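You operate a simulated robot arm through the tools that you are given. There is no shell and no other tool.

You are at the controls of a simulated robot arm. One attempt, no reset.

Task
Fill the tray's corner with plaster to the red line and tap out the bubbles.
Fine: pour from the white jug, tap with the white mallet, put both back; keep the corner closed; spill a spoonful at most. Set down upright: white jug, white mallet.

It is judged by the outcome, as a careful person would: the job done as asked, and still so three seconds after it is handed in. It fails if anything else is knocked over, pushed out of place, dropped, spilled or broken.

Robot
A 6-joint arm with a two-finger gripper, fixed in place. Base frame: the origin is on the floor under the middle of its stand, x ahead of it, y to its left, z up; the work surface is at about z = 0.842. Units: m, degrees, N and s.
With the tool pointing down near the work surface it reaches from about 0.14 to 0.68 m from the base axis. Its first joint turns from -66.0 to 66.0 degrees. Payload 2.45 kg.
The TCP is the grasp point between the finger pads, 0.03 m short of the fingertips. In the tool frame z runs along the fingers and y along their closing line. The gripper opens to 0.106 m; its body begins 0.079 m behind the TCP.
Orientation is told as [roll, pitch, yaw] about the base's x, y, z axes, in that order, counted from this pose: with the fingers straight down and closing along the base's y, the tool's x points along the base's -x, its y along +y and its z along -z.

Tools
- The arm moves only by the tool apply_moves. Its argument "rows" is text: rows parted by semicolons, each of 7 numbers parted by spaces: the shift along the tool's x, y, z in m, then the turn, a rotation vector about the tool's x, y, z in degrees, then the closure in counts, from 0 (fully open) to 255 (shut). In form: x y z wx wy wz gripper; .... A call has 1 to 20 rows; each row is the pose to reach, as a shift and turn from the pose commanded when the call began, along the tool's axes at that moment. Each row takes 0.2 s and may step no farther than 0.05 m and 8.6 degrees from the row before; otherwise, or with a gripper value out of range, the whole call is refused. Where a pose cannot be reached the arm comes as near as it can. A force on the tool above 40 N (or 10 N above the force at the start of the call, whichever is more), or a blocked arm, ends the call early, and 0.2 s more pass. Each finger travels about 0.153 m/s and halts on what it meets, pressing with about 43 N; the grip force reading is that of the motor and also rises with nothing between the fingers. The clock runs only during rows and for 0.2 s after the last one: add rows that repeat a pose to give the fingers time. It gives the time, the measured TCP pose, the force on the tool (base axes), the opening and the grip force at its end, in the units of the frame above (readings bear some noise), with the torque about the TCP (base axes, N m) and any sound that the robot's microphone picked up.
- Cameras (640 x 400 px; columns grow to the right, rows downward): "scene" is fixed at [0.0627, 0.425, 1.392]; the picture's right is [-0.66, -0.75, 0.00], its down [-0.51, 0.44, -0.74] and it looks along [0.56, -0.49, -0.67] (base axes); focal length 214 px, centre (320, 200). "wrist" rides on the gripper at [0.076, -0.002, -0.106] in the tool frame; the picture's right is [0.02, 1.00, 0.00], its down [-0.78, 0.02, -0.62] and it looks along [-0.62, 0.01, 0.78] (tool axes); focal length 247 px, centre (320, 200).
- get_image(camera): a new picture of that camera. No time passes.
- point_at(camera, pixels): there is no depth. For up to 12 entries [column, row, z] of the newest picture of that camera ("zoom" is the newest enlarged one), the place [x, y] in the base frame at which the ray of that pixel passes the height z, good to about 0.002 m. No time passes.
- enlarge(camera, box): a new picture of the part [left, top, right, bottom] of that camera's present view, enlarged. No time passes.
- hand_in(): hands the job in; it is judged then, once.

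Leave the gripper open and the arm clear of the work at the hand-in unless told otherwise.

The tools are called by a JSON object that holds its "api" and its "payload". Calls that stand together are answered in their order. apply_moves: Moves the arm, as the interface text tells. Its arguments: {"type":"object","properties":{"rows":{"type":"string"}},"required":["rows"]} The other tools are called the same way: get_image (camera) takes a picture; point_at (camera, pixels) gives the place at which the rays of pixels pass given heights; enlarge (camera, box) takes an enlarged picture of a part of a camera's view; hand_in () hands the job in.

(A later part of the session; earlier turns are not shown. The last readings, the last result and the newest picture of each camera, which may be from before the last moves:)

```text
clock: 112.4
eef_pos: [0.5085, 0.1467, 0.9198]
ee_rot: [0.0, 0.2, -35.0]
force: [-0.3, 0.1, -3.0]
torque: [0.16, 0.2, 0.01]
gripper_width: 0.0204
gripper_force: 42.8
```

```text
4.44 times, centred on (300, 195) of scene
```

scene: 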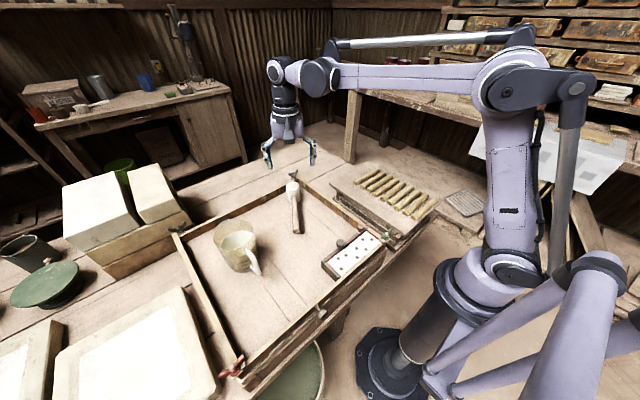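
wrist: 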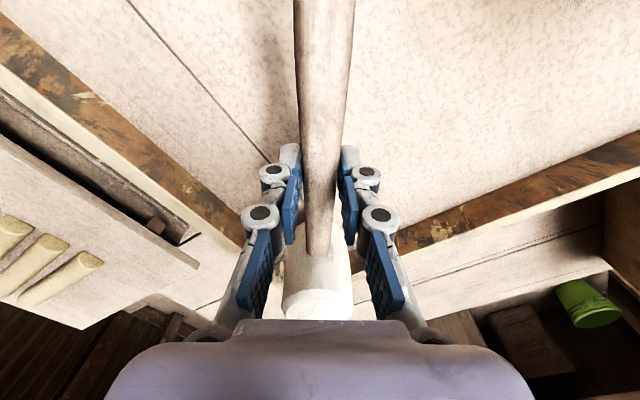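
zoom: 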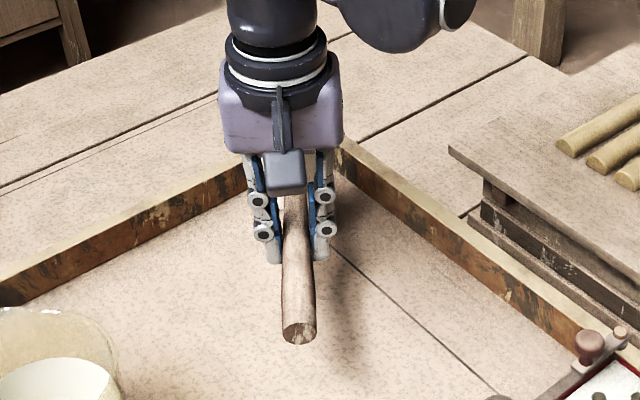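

The mallet is steady (about 3 N), with no droop. Before carrying it I'll check where the front wall's outer knob sits, so I can pick a safe tapping spot on the front wall top beside the filled corner.

{"api": "get_image", "payload": {"camera": "scene"}}

{"api": "enlarge", "payload": {"camera": "scene", "box": [270, 250, 370, 340]}}

{"api": "point_at", "payload": {"camera": "scene", "pixels": [[321, 311, 0.87], [321, 311, 0.89], [321, 311, 0.91], [330, 288, 0.87], [325, 293, 0.87], [320, 299, 0.87]]}}

```text
taken
```

scene: 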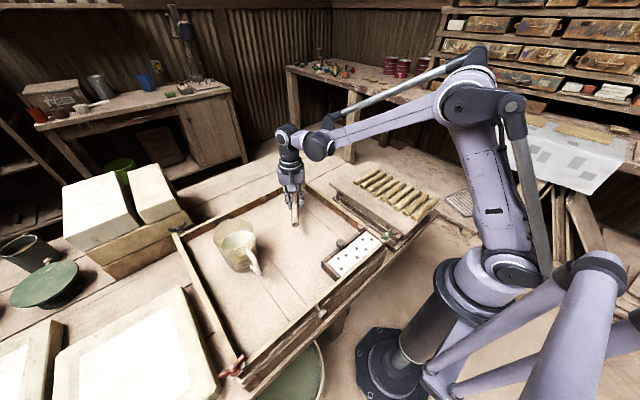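

```text
4.44 times, centred on (320, 295) of scene
```

zoom: 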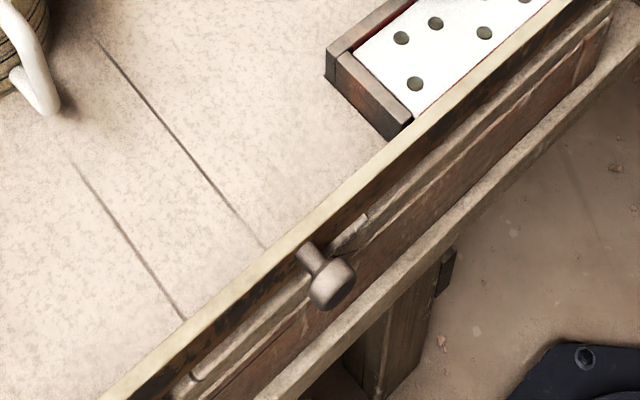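

```text
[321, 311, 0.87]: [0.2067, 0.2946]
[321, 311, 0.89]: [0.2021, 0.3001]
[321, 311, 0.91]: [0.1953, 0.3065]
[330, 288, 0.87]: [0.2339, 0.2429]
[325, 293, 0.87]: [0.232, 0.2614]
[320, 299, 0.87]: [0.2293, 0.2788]
```

The knob is on the outer face, below the wall top and away at y ≈ 0.28–0.29. I'll tap the front wall top at about (0.232, 0.245), just outside the fence. First I'll lift the mallet to z 1.045.

{"api": "apply_moves", "payload": {"rows": "0 0 -.02 0 0 0 235; 0 0 -.05 0 0 0 235; 0 0 -.085 0 0 0 235; 0 0 -.115 0 0 0 235; 0 0 -.125 0 0 0 235; 0 0 -.125 0 0 0 235"}}

{"api": "apply_moves", "payload": {"rows": ".0089 .0002 0 0 0 2.4 235; .0298 .0006 0 0 0 8 235; .0565 .0011 0 0 0 15.2 235; .0833 .0016 0 0 0 22.4 235; .1101 .0021 0 0 0 29.6 235; .1369 .0026 0 0 0 36.8 235; .1637 .0031 0 0 0 44 235; .1905 .0036 0 0 0 51.2 235; .2172 .0041 0 0 0 58.4 235; .244 .0046 0 0 0 65.6 235; .2678 .005 0 0 0 72 235; .2857 .0054 0 0 0 76.8 235; .2976 .0056 0 0 0 80 235; .2976 .0056 0 0 0 80 235"}}

{"api": "get_image", "payload": {"camera": "scene"}}

{"api": "get_image", "payload": {"camera": "wrist"}}

{"api": "enlarge", "payload": {"camera": "scene", "box": [260, 200, 400, 310]}}

```text
clock: 113.8
eef_pos: [0.5068, 0.145, 1.0445]
ee_rot: [0.1, 0.2, -35.0]
force: [-0.3, -1.3, -3.3]
torque: [0.12, 0.19, 0.01]
gripper_width: 0.02
gripper_force: 42.5
```

```text
clock: 116.8
eef_pos: [0.2672, 0.3208, 1.0457]
ee_rot: [-0.1, 0.2, -114.9]
force: [0.4, 0.5, -3.4]
torque: [0.23, -0.12, 0.01]
gripper_width: 0.0201
gripper_force: 42.9
```

```text
taken
```

scene: 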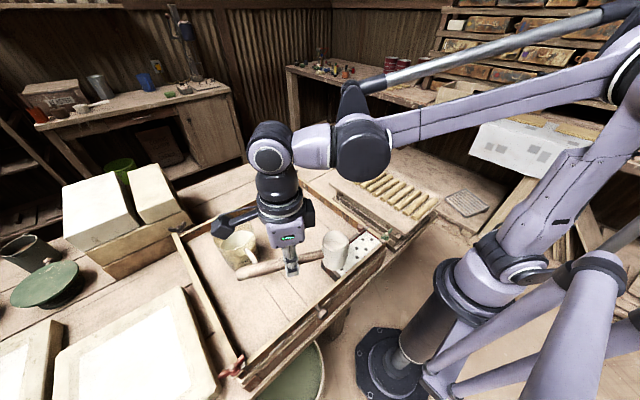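

```text
taken
```

wrist: 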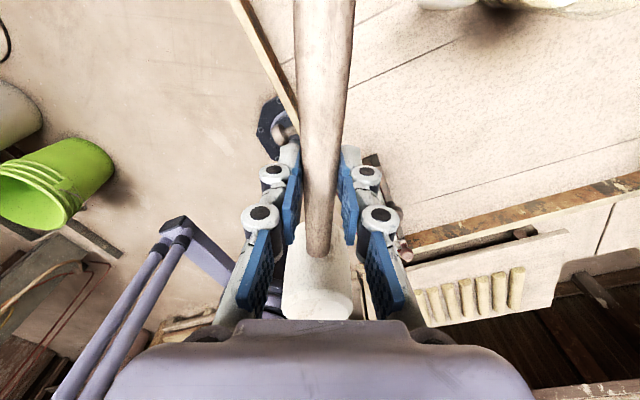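

```text
3.64 times, centred on (330, 255) of scene
```

zoom: 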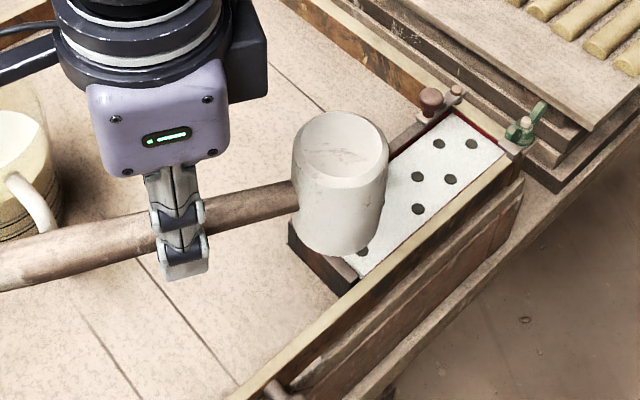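

The mallet head hangs near the corner. I'll verify its position in the base frame from the top and bottom centres of the head.

{"api": "point_at", "payload": {"camera": "scene", "pixels": [[336.9, 240.7, 1.07], [336.9, 240.7, 1.06], [335.3, 264, 0.997], [330.5, 268, 0.997]]}}

```text
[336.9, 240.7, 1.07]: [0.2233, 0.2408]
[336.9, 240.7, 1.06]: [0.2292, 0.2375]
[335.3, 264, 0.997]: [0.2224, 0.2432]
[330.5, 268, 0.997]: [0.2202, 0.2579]
```

The head centre is at about (0.226, 0.240). I'll shift 5 mm in +x and +y to centre it over the wall and clear the fence, and lower to TCP z 0.945, so the head is about 2.5 cm above the wall.

{"api": "apply_moves", "payload": {"rows": ".0033 .0012 .02 0 0 0 235; .0066 .0024 .045 0 0 0 235; .0066 .0024 .07 0 0 0 235; .0066 .0024 .09 0 0 0 235; .0066 .0024 .1 0 0 0 235; .0066 .0024 .1 0 0 0 235"}}

{"api": "enlarge", "payload": {"camera": "scene", "box": [280, 215, 400, 310]}}

{"api": "get_image", "payload": {"camera": "wrist"}}

```text
clock: 118.2
eef_pos: [0.2697, 0.3248, 0.9438]
ee_rot: [0.0, 0.1, -115.0]
force: [-0.9, 0.2, -3.3]
torque: [0.25, -0.11, -0.03]
gripper_width: 0.0202
gripper_force: 43.0
```

```text
4.21 times, centred on (340, 262) of scene
```

zoom: 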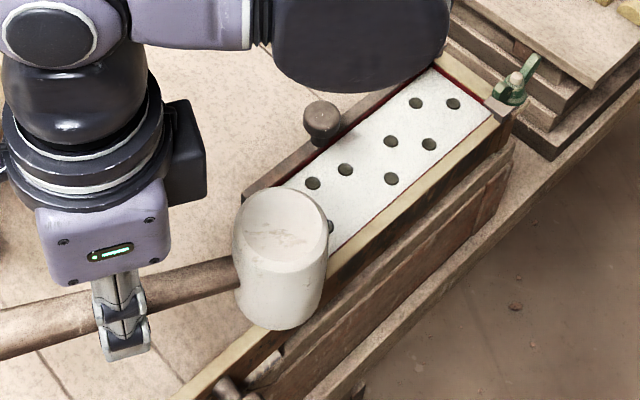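

```text
taken
```

wrist: 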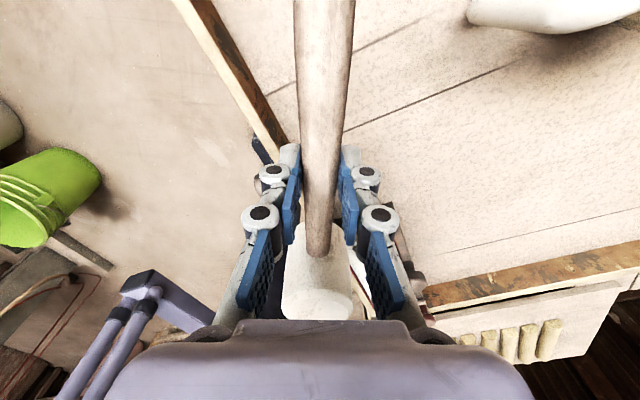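

{"api": "point_at", "payload": {"camera": "scene", "pixels": [[331, 286.5, 0.895], [331, 264.5, 0.967], [320.2, 275, 0.93], [341.5, 274, 0.93]]}}

{"api": "apply_moves", "payload": {"rows": "0 0 .006 0 0 0 235; 0 0 .012 0 0 0 235; 0 0 .017 0 0 0 235; 0 0 .017 0 0 0 235"}}

```text
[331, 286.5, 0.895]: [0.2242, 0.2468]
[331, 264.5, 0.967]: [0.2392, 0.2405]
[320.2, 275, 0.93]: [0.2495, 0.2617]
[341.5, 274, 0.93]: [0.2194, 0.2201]
```

```text
clock: 119.2
eef_pos: [0.2719, 0.3269, 0.9301]
ee_rot: [-0.1, 0.2, -115.0]
force: [0.3, 1.0, -3.5]
torque: [0.25, -0.1, 0.0]
gripper_width: 0.0207
gripper_force: 42.8
```

The head is centred near (0.232, 0.243), just above the wall. I'll find the contact height with small slow steps.

{"api": "apply_moves", "payload": {"rows": "0 0 .002 0 0 0 235; 0 0 .004 0 0 0 235; 0 0 .006 0 0 0 235"}}

```text
clock: 120.0
eef_pos: [0.2717, 0.3275, 0.9238]
ee_rot: [-0.2, 0.1, -115.0]
force: [1.2, 5.0, 10.9]
torque: [-1.02, 0.48, -0.09]
gripper_width: 0.0205
gripper_force: 43.0
```

Contact at TCP z ≈ 0.924 with about 14 N. I'll raise 1.5 cm, then make one gentle tap and lift, and check sound and bubbles.

{"api": "apply_moves", "payload": {"rows": "0 0 -.008 0 0 0 235; 0 0 -.015 0 0 0 235; 0 0 -.015 0 0 0 235; 0 0 -.001 0 0 0 235; 0 0 -.015 0 0 0 235; 0 0 -.015 0 0 0 235"}}

{"api": "enlarge", "payload": {"camera": "scene", "box": [280, 215, 400, 310]}}

{"api": "get_image", "payload": {"camera": "wrist"}}

```text
clock: 121.4
eef_pos: [0.2722, 0.3263, 0.9368]
ee_rot: [-0.1, 0.2, -115.0]
force: [0.7, -0.6, -2.4]
torque: [0.22, -0.1, -0.01]
gripper_width: 0.0203
gripper_force: 42.8
```

```text
4.21 times, centred on (340, 262) of scene
```

zoom: 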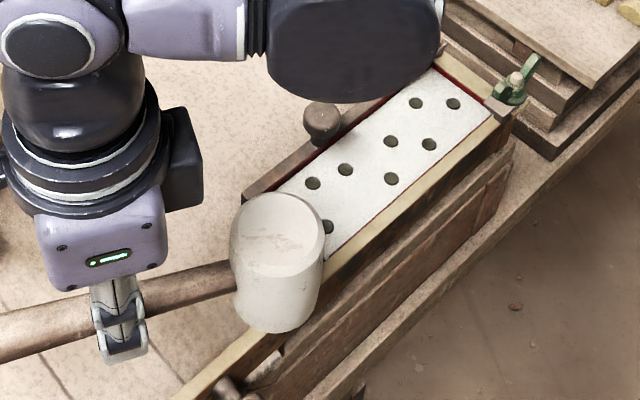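

```text
taken
```

wrist: 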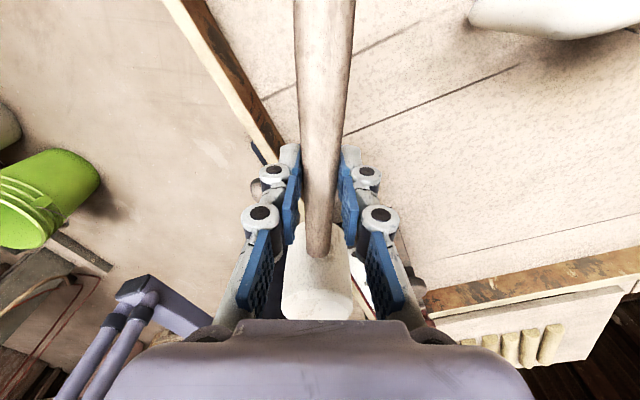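

No sound and no change: the bubbles are all still there, so that tap probably didn't land. I'll make a slightly firmer tap, commanding 3 mm past contact.

{"api": "apply_moves", "payload": {"rows": "0 0 .008 0 0 0 235; 0 0 .019 0 0 0 235; 0 0 0 0 0 0 235; 0 0 0 0 0 0 235"}}

{"api": "enlarge", "payload": {"camera": "scene", "box": [280, 215, 400, 310]}}

```text
clock: 122.4
eef_pos: [0.2713, 0.3276, 0.9362]
ee_rot: [0.0, 0.1, -115.0]
force: [1.0, -0.6, -2.8]
torque: [0.2, -0.12, -0.01]
gripper_width: 0.0203
gripper_force: 42.8
```

```text
4.21 times, centred on (340, 262) of scene
```

zoom: 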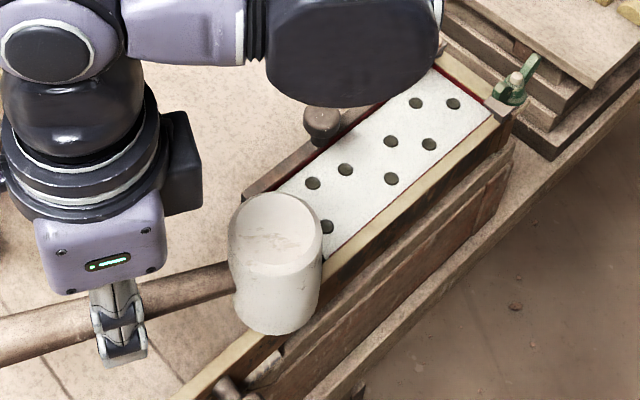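

Still no change or sound. I'll end a tap at the bottom to see whether it truly touches.

{"api": "apply_moves", "payload": {"rows": "0 0 .009 0 0 0 235; 0 0 .018 0 0 0 235"}}

```text
clock: 123.0
eef_pos: [0.2737, 0.3282, 0.92]
ee_rot: [0.0, 0.1, -114.9]
force: [5.5, 2.9, 15.9]
torque: [-0.83, 0.42, 0.25]
gripper_width: 0.0205
gripper_force: 42.9
```

It touches with about 19 N when pressed slowly, so I likely need a brisker tap. I'll raise 3.2 cm, strike at about 0.16 m/s and lift straight off.

{"api": "apply_moves", "payload": {"rows": "0 0 -.016 0 0 0 235; 0 0 -.032 0 0 0 235; 0 0 -.032 0 0 0 235; 0 0 -.001 0 0 0 235; 0 0 -.025 0 0 0 235; 0 0 -.03 0 0 0 235"}}

{"api": "enlarge", "payload": {"camera": "scene", "box": [280, 215, 400, 310]}}

```text
clock: 124.4
eef_pos: [0.2739, 0.329, 0.9492]
ee_rot: [-0.1, 0.1, -114.9]
force: [-0.7, 1.0, -3.6]
torque: [0.24, -0.13, -0.01]
gripper_width: 0.0204
gripper_force: 42.4
```

```text
4.21 times, centred on (340, 262) of scene
```

zoom: 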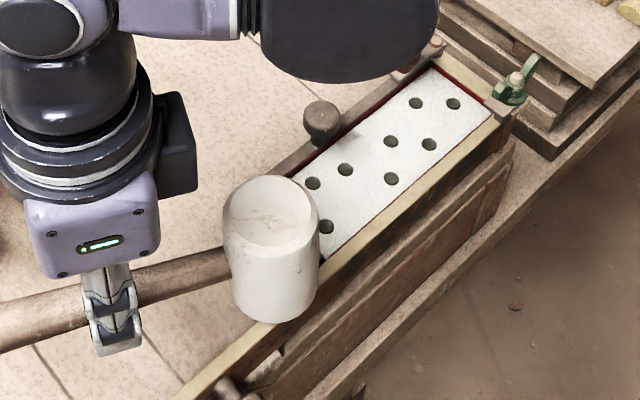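

No effect seen. The arm may have turned back before landing. I'll repeat with a brief dwell at the bottom so the blow lands.

{"api": "apply_moves", "payload": {"rows": "0 0 .015 0 0 0 235; 0 0 .03 0 0 0 235; 0 0 .03 0 0 0 235; 0 0 0 0 0 0 235; 0 0 0 0 0 0 235; 0 0 .03 0 0 0 235; 0 0 .03 0 0 0 235; 0 0 0 0 0 0 235; 0 0 0 0 0 0 235"}}

{"api": "enlarge", "payload": {"camera": "scene", "box": [280, 215, 400, 310]}}

```text
clock: 126.4
eef_pos: [0.2712, 0.3259, 0.948]
ee_rot: [-0.1, 0.1, -115.0]
force: [-0.4, -0.8, -3.2]
torque: [0.21, -0.08, -0.05]
gripper_width: 0.0201
gripper_force: 43.3
```

```text
4.21 times, centred on (340, 262) of scene
```

zoom: 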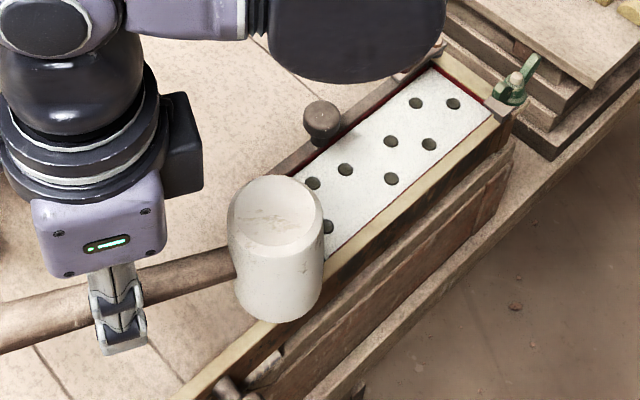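

All eight bubbles remain and no sound has been reported, so the taps are still too soft. I'll raise a bit more and strike faster, about 0.24 m/s, once.

{"api": "apply_moves", "payload": {"rows": "0 0 -.018 0 0 0 235; 0 0 -.018 0 0 0 235; 0 0 .03 0 0 0 235; 0 0 .03 0 0 0 235; 0 0 0 0 0 0 235; 0 0 0 0 0 0 235"}}

{"api": "enlarge", "payload": {"camera": "scene", "box": [280, 215, 400, 310]}}

{"api": "get_image", "payload": {"camera": "wrist"}}

```text
clock: 127.8
eef_pos: [0.2722, 0.3261, 0.9487]
ee_rot: [-0.1, 0.1, -115.0]
force: [-0.5, -0.1, -3.4]
torque: [0.24, -0.13, -0.01]
gripper_width: 0.0204
gripper_force: 43.0
```

```text
4.21 times, centred on (340, 262) of scene
```

zoom: 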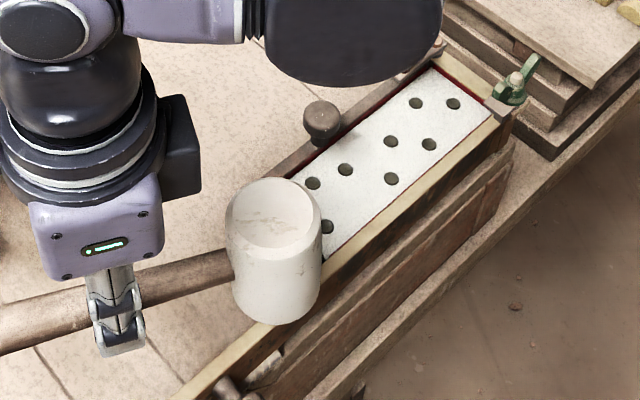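

```text
taken
```

wrist: 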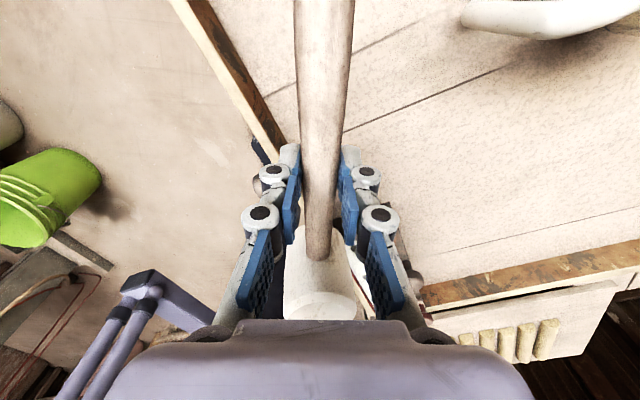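

Contact is confirmed on the front wall at (0.232, 0.239), but there's no effect there. I'll move to the wall directly beside the filled corner, with the head at about (0.224, 0.168), staying 2.5 cm above it first.

{"api": "apply_moves", "payload": {"rows": "-.018 .0061 -.005 0 0 0 235; -.0357 .0122 -.005 0 0 0 235; -.0536 .0183 -.005 0 0 0 235; -.0714 .0244 0 0 0 0 235; -.0714 .0244 0 0 0 0 235"}}

{"api": "enlarge", "payload": {"camera": "scene", "box": [290, 205, 410, 300]}}

{"api": "get_image", "payload": {"camera": "wrist"}}

```text
clock: 129.0
eef_pos: [0.2638, 0.2504, 0.9482]
ee_rot: [-0.1, 0.1, -115.0]
force: [0.2, 1.1, -3.8]
torque: [0.23, -0.12, 0.07]
gripper_width: 0.0202
gripper_force: 43.0
```

```text
4.21 times, centred on (350, 252) of scene
```

zoom: 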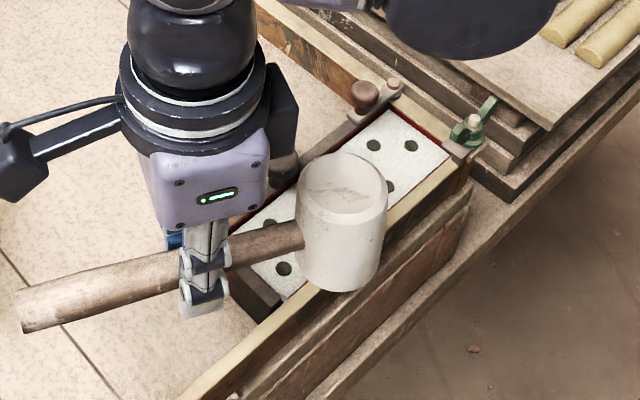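

```text
taken
```

wrist: 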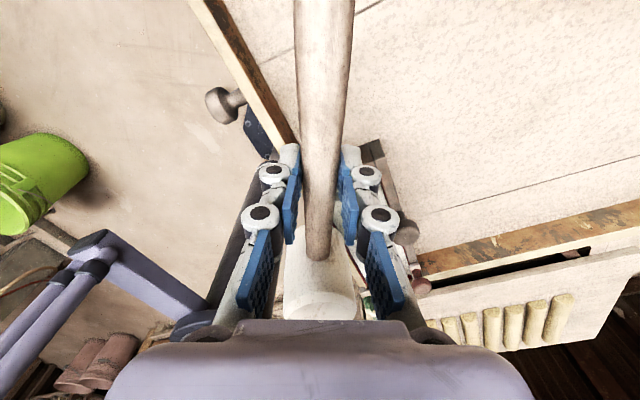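

The head is over the front wall beside the corner, at about (0.228, 0.173). One moderate tap with a short dwell, then lift.

{"api": "apply_moves", "payload": {"rows": "0 0 .028 0 0 0 235; 0 0 .028 0 0 0 235; 0 0 0 0 0 0 235; 0 0 0 0 0 0 235"}}

{"api": "enlarge", "payload": {"camera": "scene", "box": [290, 205, 410, 300]}}

```text
clock: 130.0
eef_pos: [0.2618, 0.2544, 0.9491]
ee_rot: [-0.1, 0.1, -115.0]
force: [-0.5, 0.0, -2.6]
torque: [0.23, -0.08, 0.02]
gripper_width: 0.0203
gripper_force: 43.0
```

```text
4.21 times, centred on (350, 252) of scene
```

zoom: 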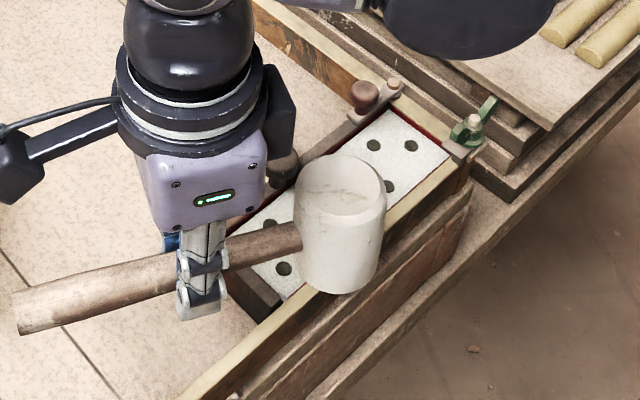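

No change yet. I'll try a firmer, faster tap at this spot: raise 2 cm and strike 5 cm in one step, ending at the bottom to read the force.

{"api": "apply_moves", "payload": {"rows": "0 0 -.02 0 0 0 235; 0 0 -.02 0 0 0 235; 0 0 .029 0 0 0 235"}}

{"api": "enlarge", "payload": {"camera": "scene", "box": [290, 205, 410, 300]}}

```text
clock: 130.8
eef_pos: [0.2631, 0.2517, 0.9216]
ee_rot: [-0.1, 0.1, -114.9]
force: [0.7, 1.8, 1.1]
torque: [-0.13, 0.0, 0.0]
gripper_width: 0.0204
gripper_force: 43.4
```

```text
4.21 times, centred on (350, 252) of scene
```

zoom: 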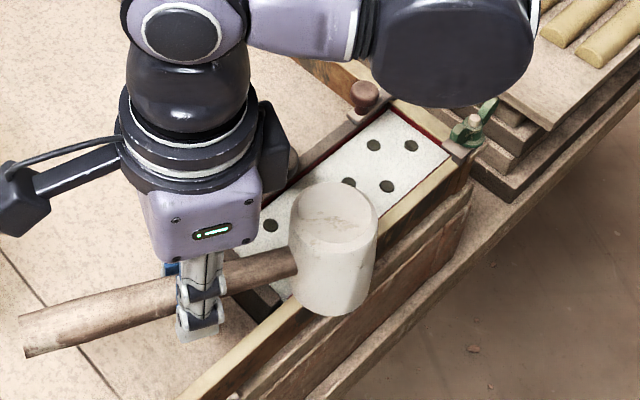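

It only just touched (about 4 N), so my strikes were stopping right at contact. I'll strike through the contact by about 6 mm and lift off immediately.

{"api": "apply_moves", "payload": {"rows": "0 0 -.02 0 0 0 235; 0 0 -.042 0 0 0 235; 0 0 -.042 0 0 0 235; 0 0 .006 0 0 0 235; 0 0 -.03 0 0 0 235; 0 0 -.03 0 0 0 235"}}

{"api": "enlarge", "payload": {"camera": "scene", "box": [290, 205, 410, 300]}}

```text
clock: 132.2
eef_pos: [0.265, 0.2513, 0.9536]
ee_rot: [-0.1, 0.1, -115.0]
force: [0.0, -0.5, -2.2]
torque: [0.22, -0.11, 0.02]
gripper_width: 0.0205
gripper_force: 43.2
```

```text
4.21 times, centred on (350, 252) of scene
```

zoom: 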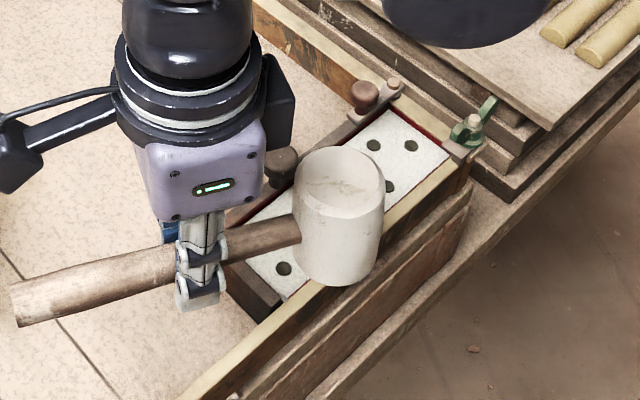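

No visible effect, perhaps turning back too early. I'll strike here with a 4 mm overshoot and a one-step dwell, two times.

{"api": "apply_moves", "payload": {"rows": "0 0 -.012 0 0 0 235; 0 0 -.012 0 0 0 235; 0 0 .035 0 0 0 235; 0 0 .035 0 0 0 235; 0 0 0 0 0 0 235; 0 0 -.012 0 0 0 235; 0 0 .035 0 0 0 235; 0 0 .035 0 0 0 235; 0 0 0 0 0 0 235; 0 0 0 0 0 0 235"}}

{"api": "enlarge", "payload": {"camera": "scene", "box": [290, 205, 410, 300]}}

```text
clock: 134.4
eef_pos: [0.2636, 0.255, 0.9505]
ee_rot: [-0.1, 0.2, -115.0]
force: [0.5, -0.1, -4.0]
torque: [0.26, -0.1, 0.02]
gripper_width: 0.0204
gripper_force: 43.4
```

```text
4.21 times, centred on (350, 252) of scene
```

zoom: 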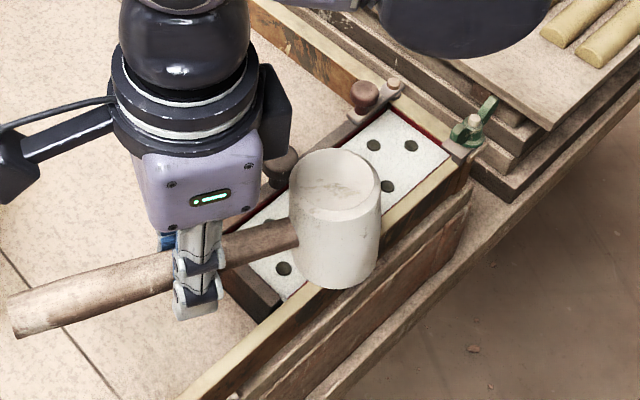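

Still no reaction. I'll look closely at the bubbles, the level and the clamp to see whether anything has changed subtly.

{"api": "enlarge", "payload": {"camera": "scene", "box": [354, 224, 390, 246]}}

{"api": "enlarge", "payload": {"camera": "wrist", "box": [200, 60, 480, 320]}}

```text
16.00 times, centred on (372, 235) of scene
```

zoom: 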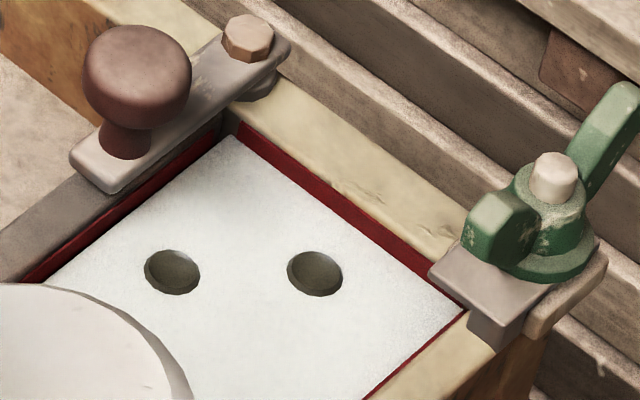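

```text
1.54 times, centred on (340, 190) of wrist
```

zoom: 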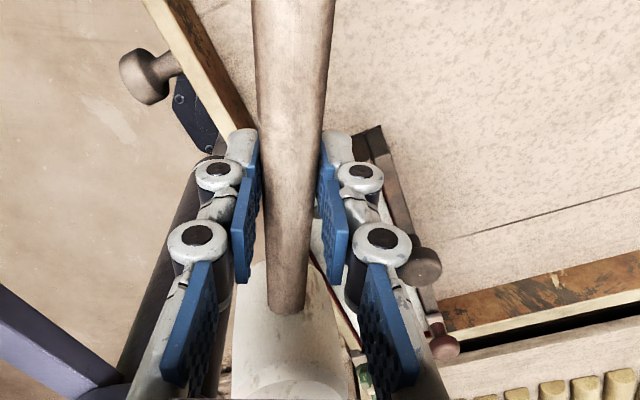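

Nothing has changed there. The arm probably lags enough that it slows before contact. I'll strike with a deeper target (about 10 mm past contact) at full allowed speed and reverse at once.

{"api": "apply_moves", "payload": {"rows": "0 0 -.011 0 0 0 235; 0 0 -.011 0 0 0 235; 0 0 .0385 0 0 0 235; 0 0 0 0 0 0 235; 0 0 0 0 0 0 235"}}

{"api": "enlarge", "payload": {"camera": "scene", "box": [290, 205, 410, 300]}}

```text
clock: 135.6
eef_pos: [0.2651, 0.2541, 0.9479]
ee_rot: [-0.1, 0.1, -115.1]
force: [-0.4, 0.4, -3.3]
torque: [0.24, -0.07, 0.01]
gripper_width: 0.0205
gripper_force: 42.7
```

```text
4.21 times, centred on (350, 252) of scene
```

zoom: 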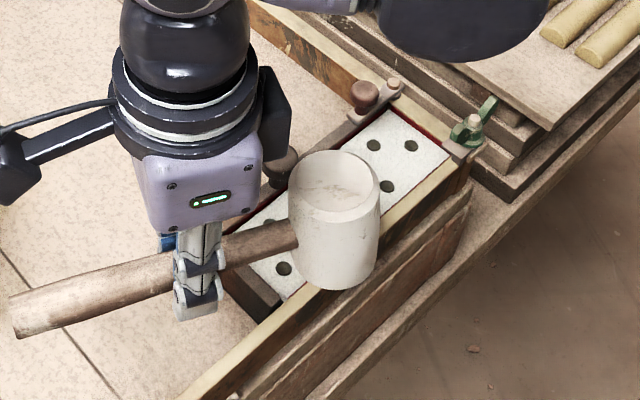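

I'll try one deeper, faster strike at this spot (20 mm past contact, immediate reversal). The handle can give a little in the grip if needed.

{"api": "apply_moves", "payload": {"rows": "0 0 0 0 0 0 235; 0 0 .047 0 0 0 235; 0 0 0 0 0 0 235; 0 0 0 0 0 0 235"}}

{"api": "enlarge", "payload": {"camera": "scene", "box": [290, 205, 410, 300]}}

```text
clock: 136.6
eef_pos: [0.2656, 0.2519, 0.948]
ee_rot: [-0.2, 0.1, -115.0]
force: [0.8, 0.6, -2.8]
torque: [0.21, -0.12, -0.02]
gripper_width: 0.0199
gripper_force: 42.9
```

```text
4.21 times, centred on (350, 252) of scene
```

zoom: 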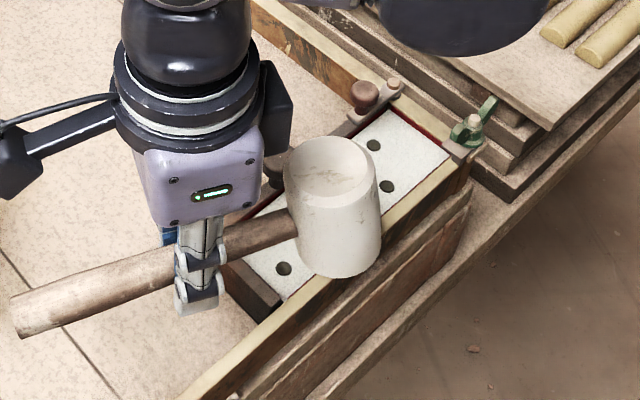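

That worked: the bubble at zoom (411,145) has gone, so a firm, fast tap does it. But the handle rotated about 7° in the grip. I'll set the mallet down in the tray and re-grip it at the head for solid taps. First lift to z 1.03.

{"api": "apply_moves", "payload": {"rows": "0 0 -.02 0 0 0 235; 0 0 -.05 0 0 0 235; 0 0 -.08 0 0 0 235; 0 0 -.08 0 0 0 235"}}

{"api": "enlarge", "payload": {"camera": "scene", "box": [260, 190, 410, 300]}}

```text
clock: 137.6
eef_pos: [0.2648, 0.2512, 1.0295]
ee_rot: [-0.1, 0.1, -115.0]
force: [-0.6, 0.9, -3.1]
torque: [0.24, -0.09, 0.02]
gripper_width: 0.0202
gripper_force: 43.3
```

```text
3.64 times, centred on (335, 245) of scene
```

zoom: 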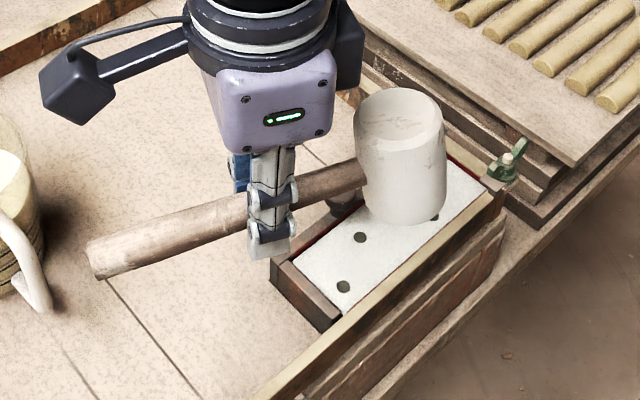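

From this angle, bubbles B, F and G are gone, leaving about five, so the taps are working. Now I'll carry the mallet to open tray floor with its head near (0.49, 0.12), turning it back to −35°.

{"api": "apply_moves", "payload": {"rows": "-.0003 .0053 0 0 0 -2.4 235; -.001 .0175 0 0 0 -8 235; -.0019 .0333 0 0 0 -15.2 235; -.0028 .049 0 0 0 -22.4 235; -.0037 .0648 0 0 0 -29.6 235; -.0046 .0805 0 0 0 -36.8 235; -.0054 .0963 0 0 0 -44 235; -.0063 .112 0 0 0 -51.2 235; -.0072 .1278 0 0 0 -58.4 235; -.0081 .1435 0 0 0 -65.6 235; -.0089 .1575 0 0 0 -72 235; -.0095 .168 0 0 0 -76.8 235; -.0099 .175 0 0 0 -80 235; -.0099 .175 0 0 0 -80 235"}}

{"api": "enlarge", "payload": {"camera": "scene", "box": [310, 210, 410, 290]}}

{"api": "enlarge", "payload": {"camera": "scene", "box": [250, 150, 380, 250]}}

```text
clock: 140.6
eef_pos: [0.419, 0.1679, 1.0297]
ee_rot: [0.1, 0.3, -34.9]
force: [0.1, -0.3, -3.3]
torque: [0.14, 0.18, 0.0]
gripper_width: 0.0202
gripper_force: 43.4
```

```text
5.00 times, centred on (360, 250) of scene
```

zoom: 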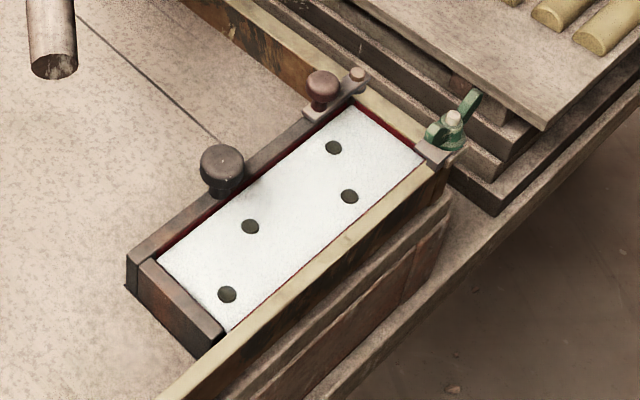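

```text
4.00 times, centred on (315, 200) of scene
```

zoom: 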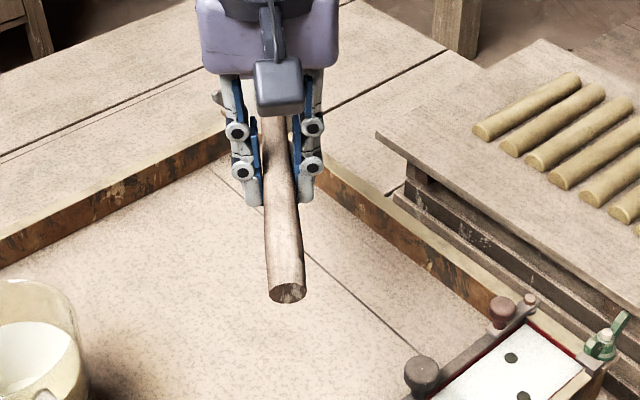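

Only four bubbles remain (A, D, E, H): one good tap removed half. I'll level the mallet with a 7° pitch and set it down here to re-grip it closer to the head. Lowering to z 0.905 first.

{"api": "apply_moves", "payload": {"rows": "0 0 .02 0 2 0 235; 0 0 .045 0 4.5 0 235; 0 0 .07 0 7 0 235; 0 0 .095 0 7 0 235; 0 0 .115 0 7 0 235; 0 0 .124 0 7 0 235; 0 0 .124 0 7 0 235"}}

{"api": "enlarge", "payload": {"camera": "scene", "box": [260, 160, 380, 250]}}

{"api": "get_image", "payload": {"camera": "wrist"}}

```text
clock: 142.2
eef_pos: [0.4205, 0.1682, 0.9051]
ee_rot: [0.1, 7.1, -35.0]
force: [-0.2, -0.5, -3.0]
torque: [0.13, 0.2, 0.02]
gripper_width: 0.0201
gripper_force: 42.9
```

```text
4.44 times, centred on (320, 205) of scene
```

zoom: 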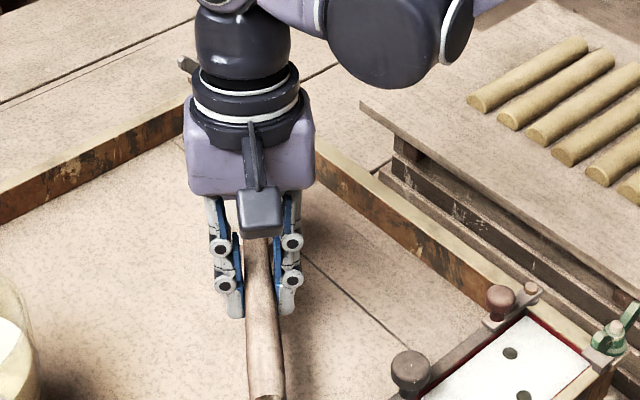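

```text
taken
```

wrist: 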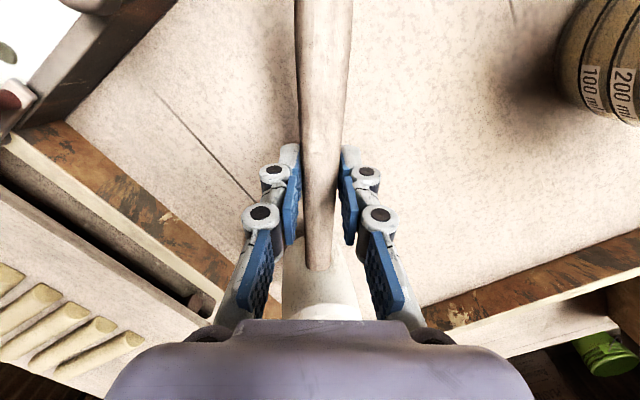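

Next I'll lower in small steps to the floor.

{"api": "apply_moves", "payload": {"rows": "-.0004 0 .003 0 0 0 235; -.0007 0 .006 0 0 0 235; -.001 0 .008 0 0 0 235; -.001 0 .008 0 0 0 235"}}

```text
clock: 143.2
eef_pos: [0.4196, 0.1673, 0.8975]
ee_rot: [0.1, 7.1, -35.0]
force: [-0.7, -0.1, -2.2]
torque: [0.14, 0.2, -0.01]
gripper_width: 0.0204
gripper_force: 42.8
```

{"api": "apply_moves", "payload": {"rows": "-.0003 0 .002 0 0 0 235; -.0005 0 .004 0 0 0 235; -.0005 0 .004 0 0 0 235"}}

```text
clock: 144.0
eef_pos: [0.4196, 0.1689, 0.893]
ee_rot: [0.1, 7.3, -35.0]
force: [0.0, 0.1, -2.2]
torque: [0.13, 0.2, -0.05]
gripper_width: 0.0204
gripper_force: 42.8
```

{"api": "apply_moves", "payload": {"rows": "-.0003 0 .002 0 0 0 235; -.0004 0 .003 0 0 0 235; -.0004 0 .003 0 0 0 235"}}

```text
clock: 144.8
eef_pos: [0.4177, 0.1693, 0.8904]
ee_rot: [0.0, 7.2, -35.0]
force: [0.0, 0.1, -3.2]
torque: [0.13, 0.18, -0.06]
gripper_width: 0.02
gripper_force: 43.5
```

Still hanging. The head may be tilted a bit more than I thought, so I'll pitch 2.5° further to lower it.

{"api": "apply_moves", "payload": {"rows": "0 0 0 0 1.2 0 235; 0 0 0 0 2.5 0 235; 0 0 0 0 2.5 0 235"}}

```text
clock: 145.6
eef_pos: [0.4181, 0.1695, 0.8915]
ee_rot: [0.1, 9.7, -35.1]
force: [0.1, 0.2, -3.1]
torque: [0.13, 0.18, -0.05]
gripper_width: 0.0198
gripper_force: 43.2
```

{"api": "apply_moves", "payload": {"rows": "-.0003 0 .0015 0 0 0 235; -.0005 0 .003 0 0 0 235; -.0005 0 .003 0 0 0 235"}}

{"api": "enlarge", "payload": {"camera": "scene", "box": [270, 170, 350, 250]}}

```text
clock: 146.4
eef_pos: [0.4187, 0.1682, 0.8876]
ee_rot: [0.0, 9.7, -35.0]
force: [-5.3, -1.9, 10.6]
torque: [-0.29, -0.68, -0.24]
gripper_width: 0.0202
gripper_force: 42.9
```

```text
5.00 times, centred on (310, 210) of scene
```

zoom: 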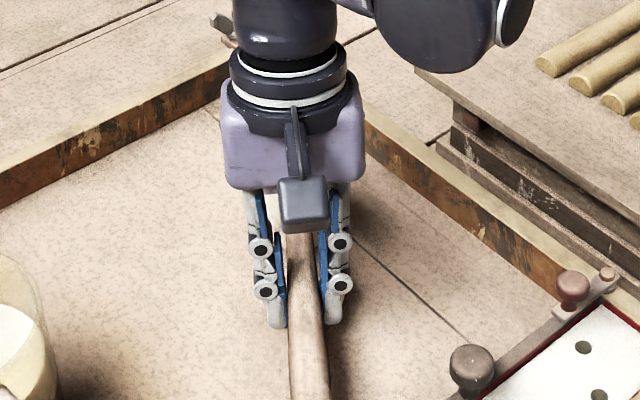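

The head face is on the floor nearly flat (contact centred under the head). I'll release the handle.

{"api": "apply_moves", "payload": {"rows": "0 0 -.001 0 0 0 215; 0 0 -.001 0 0 0 190; 0 0 -.001 0 0 0 150; 0 0 -.001 0 0 0 90; 0 0 -.001 0 0 0 30; 0 0 -.001 0 0 0 0; 0 0 -.001 0 0 0 0"}}

{"api": "get_image", "payload": {"camera": "wrist"}}

{"api": "enlarge", "payload": {"camera": "scene", "box": [260, 160, 380, 250]}}

```text
clock: 148.0
eef_pos: [0.42, 0.1689, 0.8885]
ee_rot: [0.1, 9.6, -35.0]
force: [0.1, 0.8, 0.3]
torque: [-0.01, 0.01, -0.02]
gripper_width: 0.106
gripper_force: 0.1
```

```text
taken
```

wrist: 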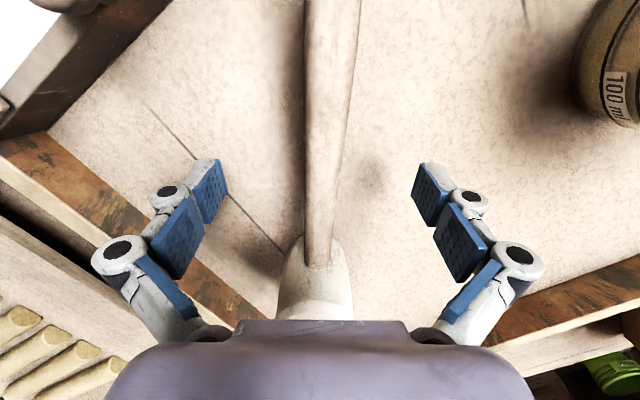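

```text
4.44 times, centred on (320, 205) of scene
```

zoom: 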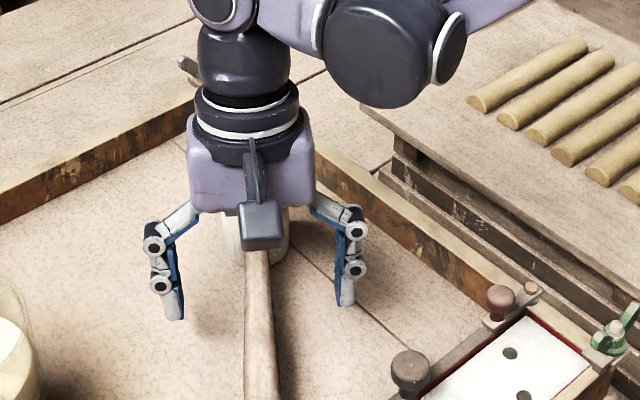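

The mallet stands upright on its own. I'll rise 6 cm with the tool returned to vertical and re-align for a grip closer to the head.

{"api": "apply_moves", "payload": {"rows": ".003 0 -.018 0 0 0 0; .006 0 -.036 0 -4 0 0; .01 0 -.0592 0 -8 0 0; .01 0 -.0592 0 -9.7 0 0; .01 0 -.0592 0 -9.7 0 0"}}

{"api": "get_image", "payload": {"camera": "wrist"}}

{"api": "enlarge", "payload": {"camera": "scene", "box": [310, 210, 410, 290]}}

```text
clock: 149.2
eef_pos: [0.4189, 0.1683, 0.9477]
ee_rot: [0.1, -0.1, -35.0]
force: [0.2, -0.4, -0.5]
torque: [0.02, -0.02, -0.03]
gripper_width: 0.1059
gripper_force: 0.0
```

```text
taken
```

wrist: 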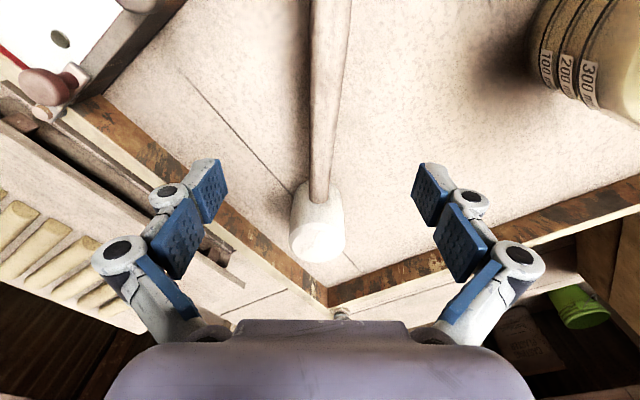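

```text
5.00 times, centred on (360, 250) of scene
```

zoom: 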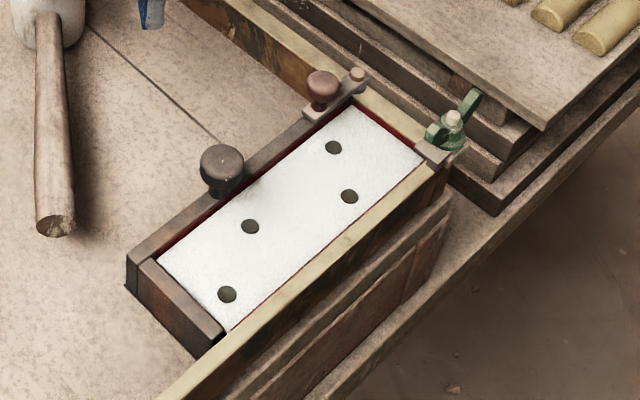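

Four bubbles remain and the corner is intact. The handle is 2.7° off the tool line. I'll correct the yaw and shift 8 mm toward the head, then descend to the grip height.

{"api": "apply_moves", "payload": {"rows": "-.004 .001 .01 0 0 1.4 0; -.008 .0022 .022 0 0 2.7 0; -.008 .0022 .038 0 0 2.7 0; -.008 .0022 .05 0 0 2.7 0; -.008 .0022 .0565 0 0 2.7 0; -.008 .0022 .0565 0 0 2.7 0"}}

{"api": "get_image", "payload": {"camera": "wrist"}}

```text
clock: 150.6
eef_pos: [0.427, 0.1658, 0.8911]
ee_rot: [0.1, 0.0, -37.7]
force: [-0.3, -0.3, -0.1]
torque: [-0.02, -0.01, -0.01]
gripper_width: 0.1058
gripper_force: 0.1
```

```text
taken
```

wrist: 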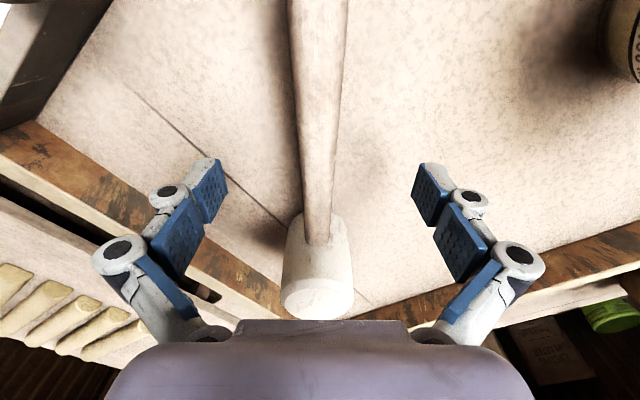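

The handle is aligned at column 318. I'll close on it.

{"api": "apply_moves", "payload": {"rows": "0 0 0 0 0 0 60; 0 0 0 0 0 0 110; 0 0 0 0 0 0 150; 0 0 0 0 0 0 175; 0 0 0 0 0 0 190; 0 0 0 0 0 0 205; 0 0 0 0 0 0 220; 0 0 0 0 0 0 240; 0 0 0 0 0 0 240"}}

{"api": "apply_moves", "payload": {"rows": "0 0 -.006 0 0 0 240; 0 0 -.02 0 0 0 240; 0 0 -.045 0 0 0 240; 0 0 -.08 0 0 0 240; 0 0 -.115 0 0 0 240; 0 0 -.135 0 0 0 240; 0 0 -.135 0 0 0 240"}}

{"api": "get_image", "payload": {"camera": "wrist"}}

```text
clock: 152.6
eef_pos: [0.4273, 0.1665, 0.8925]
ee_rot: [0.1, 0.0, -37.7]
force: [-1.0, -1.0, -0.3]
torque: [-0.01, 0.05, -0.09]
gripper_width: 0.0204
gripper_force: 42.9
```

```text
clock: 154.2
eef_pos: [0.427, 0.1675, 1.0262]
ee_rot: [0.1, 0.0, -37.8]
force: [-0.9, -0.1, -2.6]
torque: [0.16, 0.14, -0.02]
gripper_width: 0.0205
gripper_force: 42.7
```

```text
taken
```

wrist: 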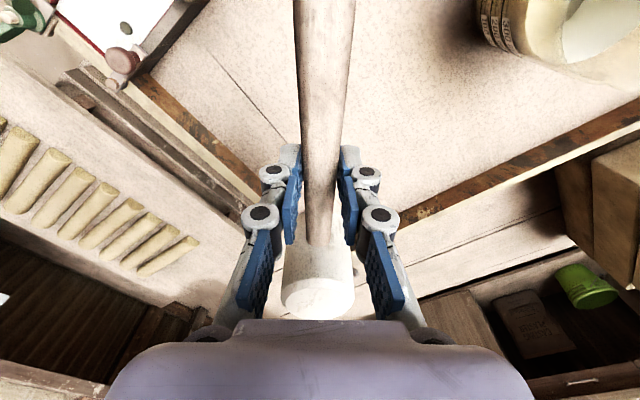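

The mallet is held level again, with a shorter lever. I'll return to the tapping spot above the front wall beside the corner, still at z 1.026.

{"api": "apply_moves", "payload": {"rows": ".0053 -.0013 0 0 0 2.3 240; .0178 -.0044 0 0 0 7.7 240; .0337 -.0083 0 0 0 14.7 240; .0497 -.0123 0 0 0 21.6 240; .0657 -.0162 0 0 0 28.6 240; .0817 -.0202 0 0 0 35.6 240; .0977 -.0241 0 0 0 42.5 240; .1137 -.0281 0 0 0 49.5 240; .1296 -.032 0 0 0 56.4 240; .1456 -.036 0 0 0 63.4 240; .1598 -.0395 0 0 0 69.6 240; .1705 -.0421 0 0 0 74.2 240; .1776 -.0439 0 0 0 77.3 240; .1776 -.0439 0 0 0 77.3 240"}}

{"api": "enlarge", "payload": {"camera": "scene", "box": [270, 190, 410, 300]}}

```text
clock: 157.2
eef_pos: [0.2591, 0.2393, 1.0264]
ee_rot: [0.0, 0.1, -115.0]
force: [0.1, -0.2, -3.1]
torque: [0.23, -0.08, -0.03]
gripper_width: 0.0206
gripper_force: 43.5
```

```text
3.64 times, centred on (340, 245) of scene
```

zoom: 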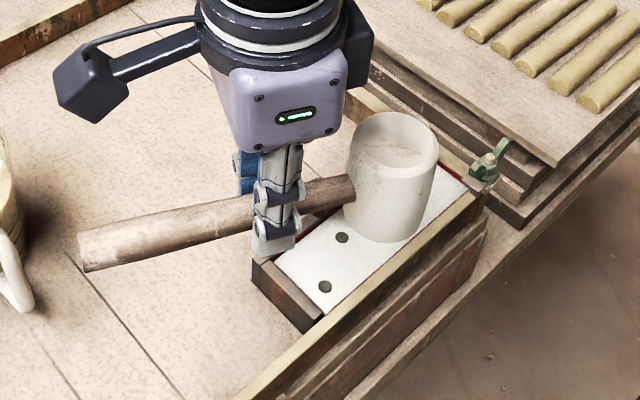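

The head is at about (0.2295, 0.176). I'll lower to the strike start height (TCP z 0.952, about 3 cm above contact).

{"api": "apply_moves", "payload": {"rows": "0 0 .02 0 0 0 240; 0 0 .045 0 0 0 240; 0 0 .065 0 0 0 240; 0 0 .0745 0 0 0 240; 0 0 .0745 0 0 0 240"}}

{"api": "enlarge", "payload": {"camera": "scene", "box": [290, 205, 410, 300]}}

```text
clock: 158.4
eef_pos: [0.2589, 0.2397, 0.9534]
ee_rot: [0.0, 0.1, -115.0]
force: [-0.4, -0.1, -3.2]
torque: [0.17, -0.11, 0.01]
gripper_width: 0.0203
gripper_force: 43.2
```

```text
4.21 times, centred on (350, 252) of scene
```

zoom: 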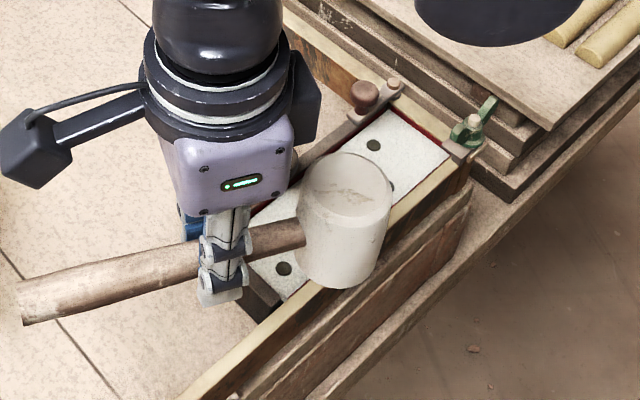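

Ready. One firm tap like the one that worked: 47 mm down at full speed, immediate lift.

{"api": "apply_moves", "payload": {"rows": "0 0 0 0 0 0 240; 0 0 .047 0 0 0 240; 0 0 0 0 0 0 240; 0 0 0 0 0 0 240"}}

{"api": "enlarge", "payload": {"camera": "scene", "box": [290, 205, 410, 300]}}

```text
clock: 159.4
eef_pos: [0.2597, 0.2394, 0.9522]
ee_rot: [0.0, 0.1, -115.0]
force: [0.4, 0.6, -3.6]
torque: [0.17, -0.11, -0.02]
gripper_width: 0.02
gripper_force: 42.7
```

```text
4.21 times, centred on (350, 252) of scene
```

zoom: 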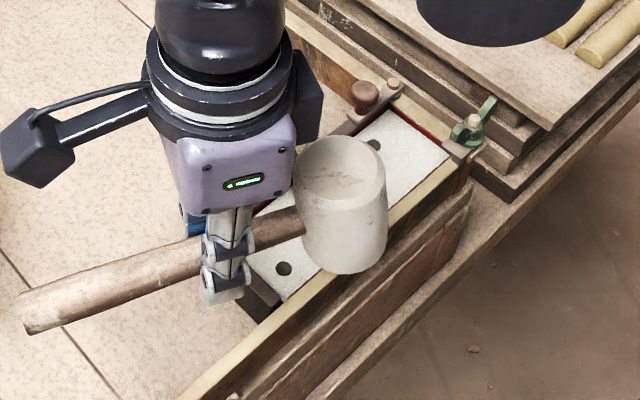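

It struck (the head tipped up a little). I'll raise to see how many bubbles remain.

{"api": "apply_moves", "payload": {"rows": ".01 0 -.03 0 0 0 240; .03 0 -.06 0 0 0 240; .05 0 -.09 0 0 0 240; .05 0 -.09 0 0 0 240"}}

{"api": "enlarge", "payload": {"camera": "scene", "box": [290, 205, 410, 300]}}

```text
clock: 160.4
eef_pos: [0.2799, 0.2848, 1.0473]
ee_rot: [0.0, 0.1, -114.9]
force: [0.8, -0.2, -2.7]
torque: [0.19, -0.09, 0.01]
gripper_width: 0.0201
gripper_force: 43.2
```

```text
4.21 times, centred on (350, 252) of scene
```

zoom: 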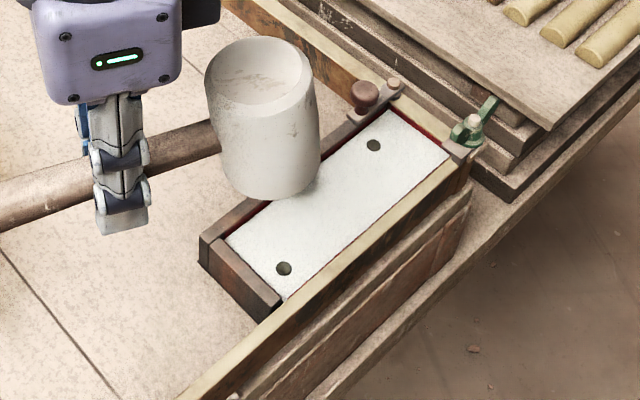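

Only two bubbles remain (A and H), so each tap halves them. I'll return to the spot with 8° of pitch to level the head, ready for the next tap.

{"api": "apply_moves", "payload": {"rows": "-.02 0 .02 0 3 0 240; -.04 0 .05 0 6 0 240; -.05 0 .08 0 8 0 240; -.05 0 .09 0 8 0 240; -.05 0 .09 0 8 0 240"}}

{"api": "enlarge", "payload": {"camera": "scene", "box": [290, 205, 410, 300]}}

```text
clock: 161.6
eef_pos: [0.2618, 0.2393, 0.9545]
ee_rot: [0.2, 8.1, -115.0]
force: [0.1, 0.5, -2.5]
torque: [0.18, -0.07, 0.0]
gripper_width: 0.0202
gripper_force: 42.7
```

```text
4.21 times, centred on (350, 252) of scene
```

zoom: 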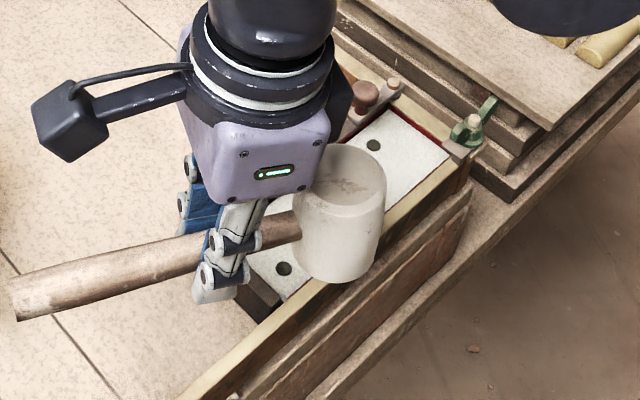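

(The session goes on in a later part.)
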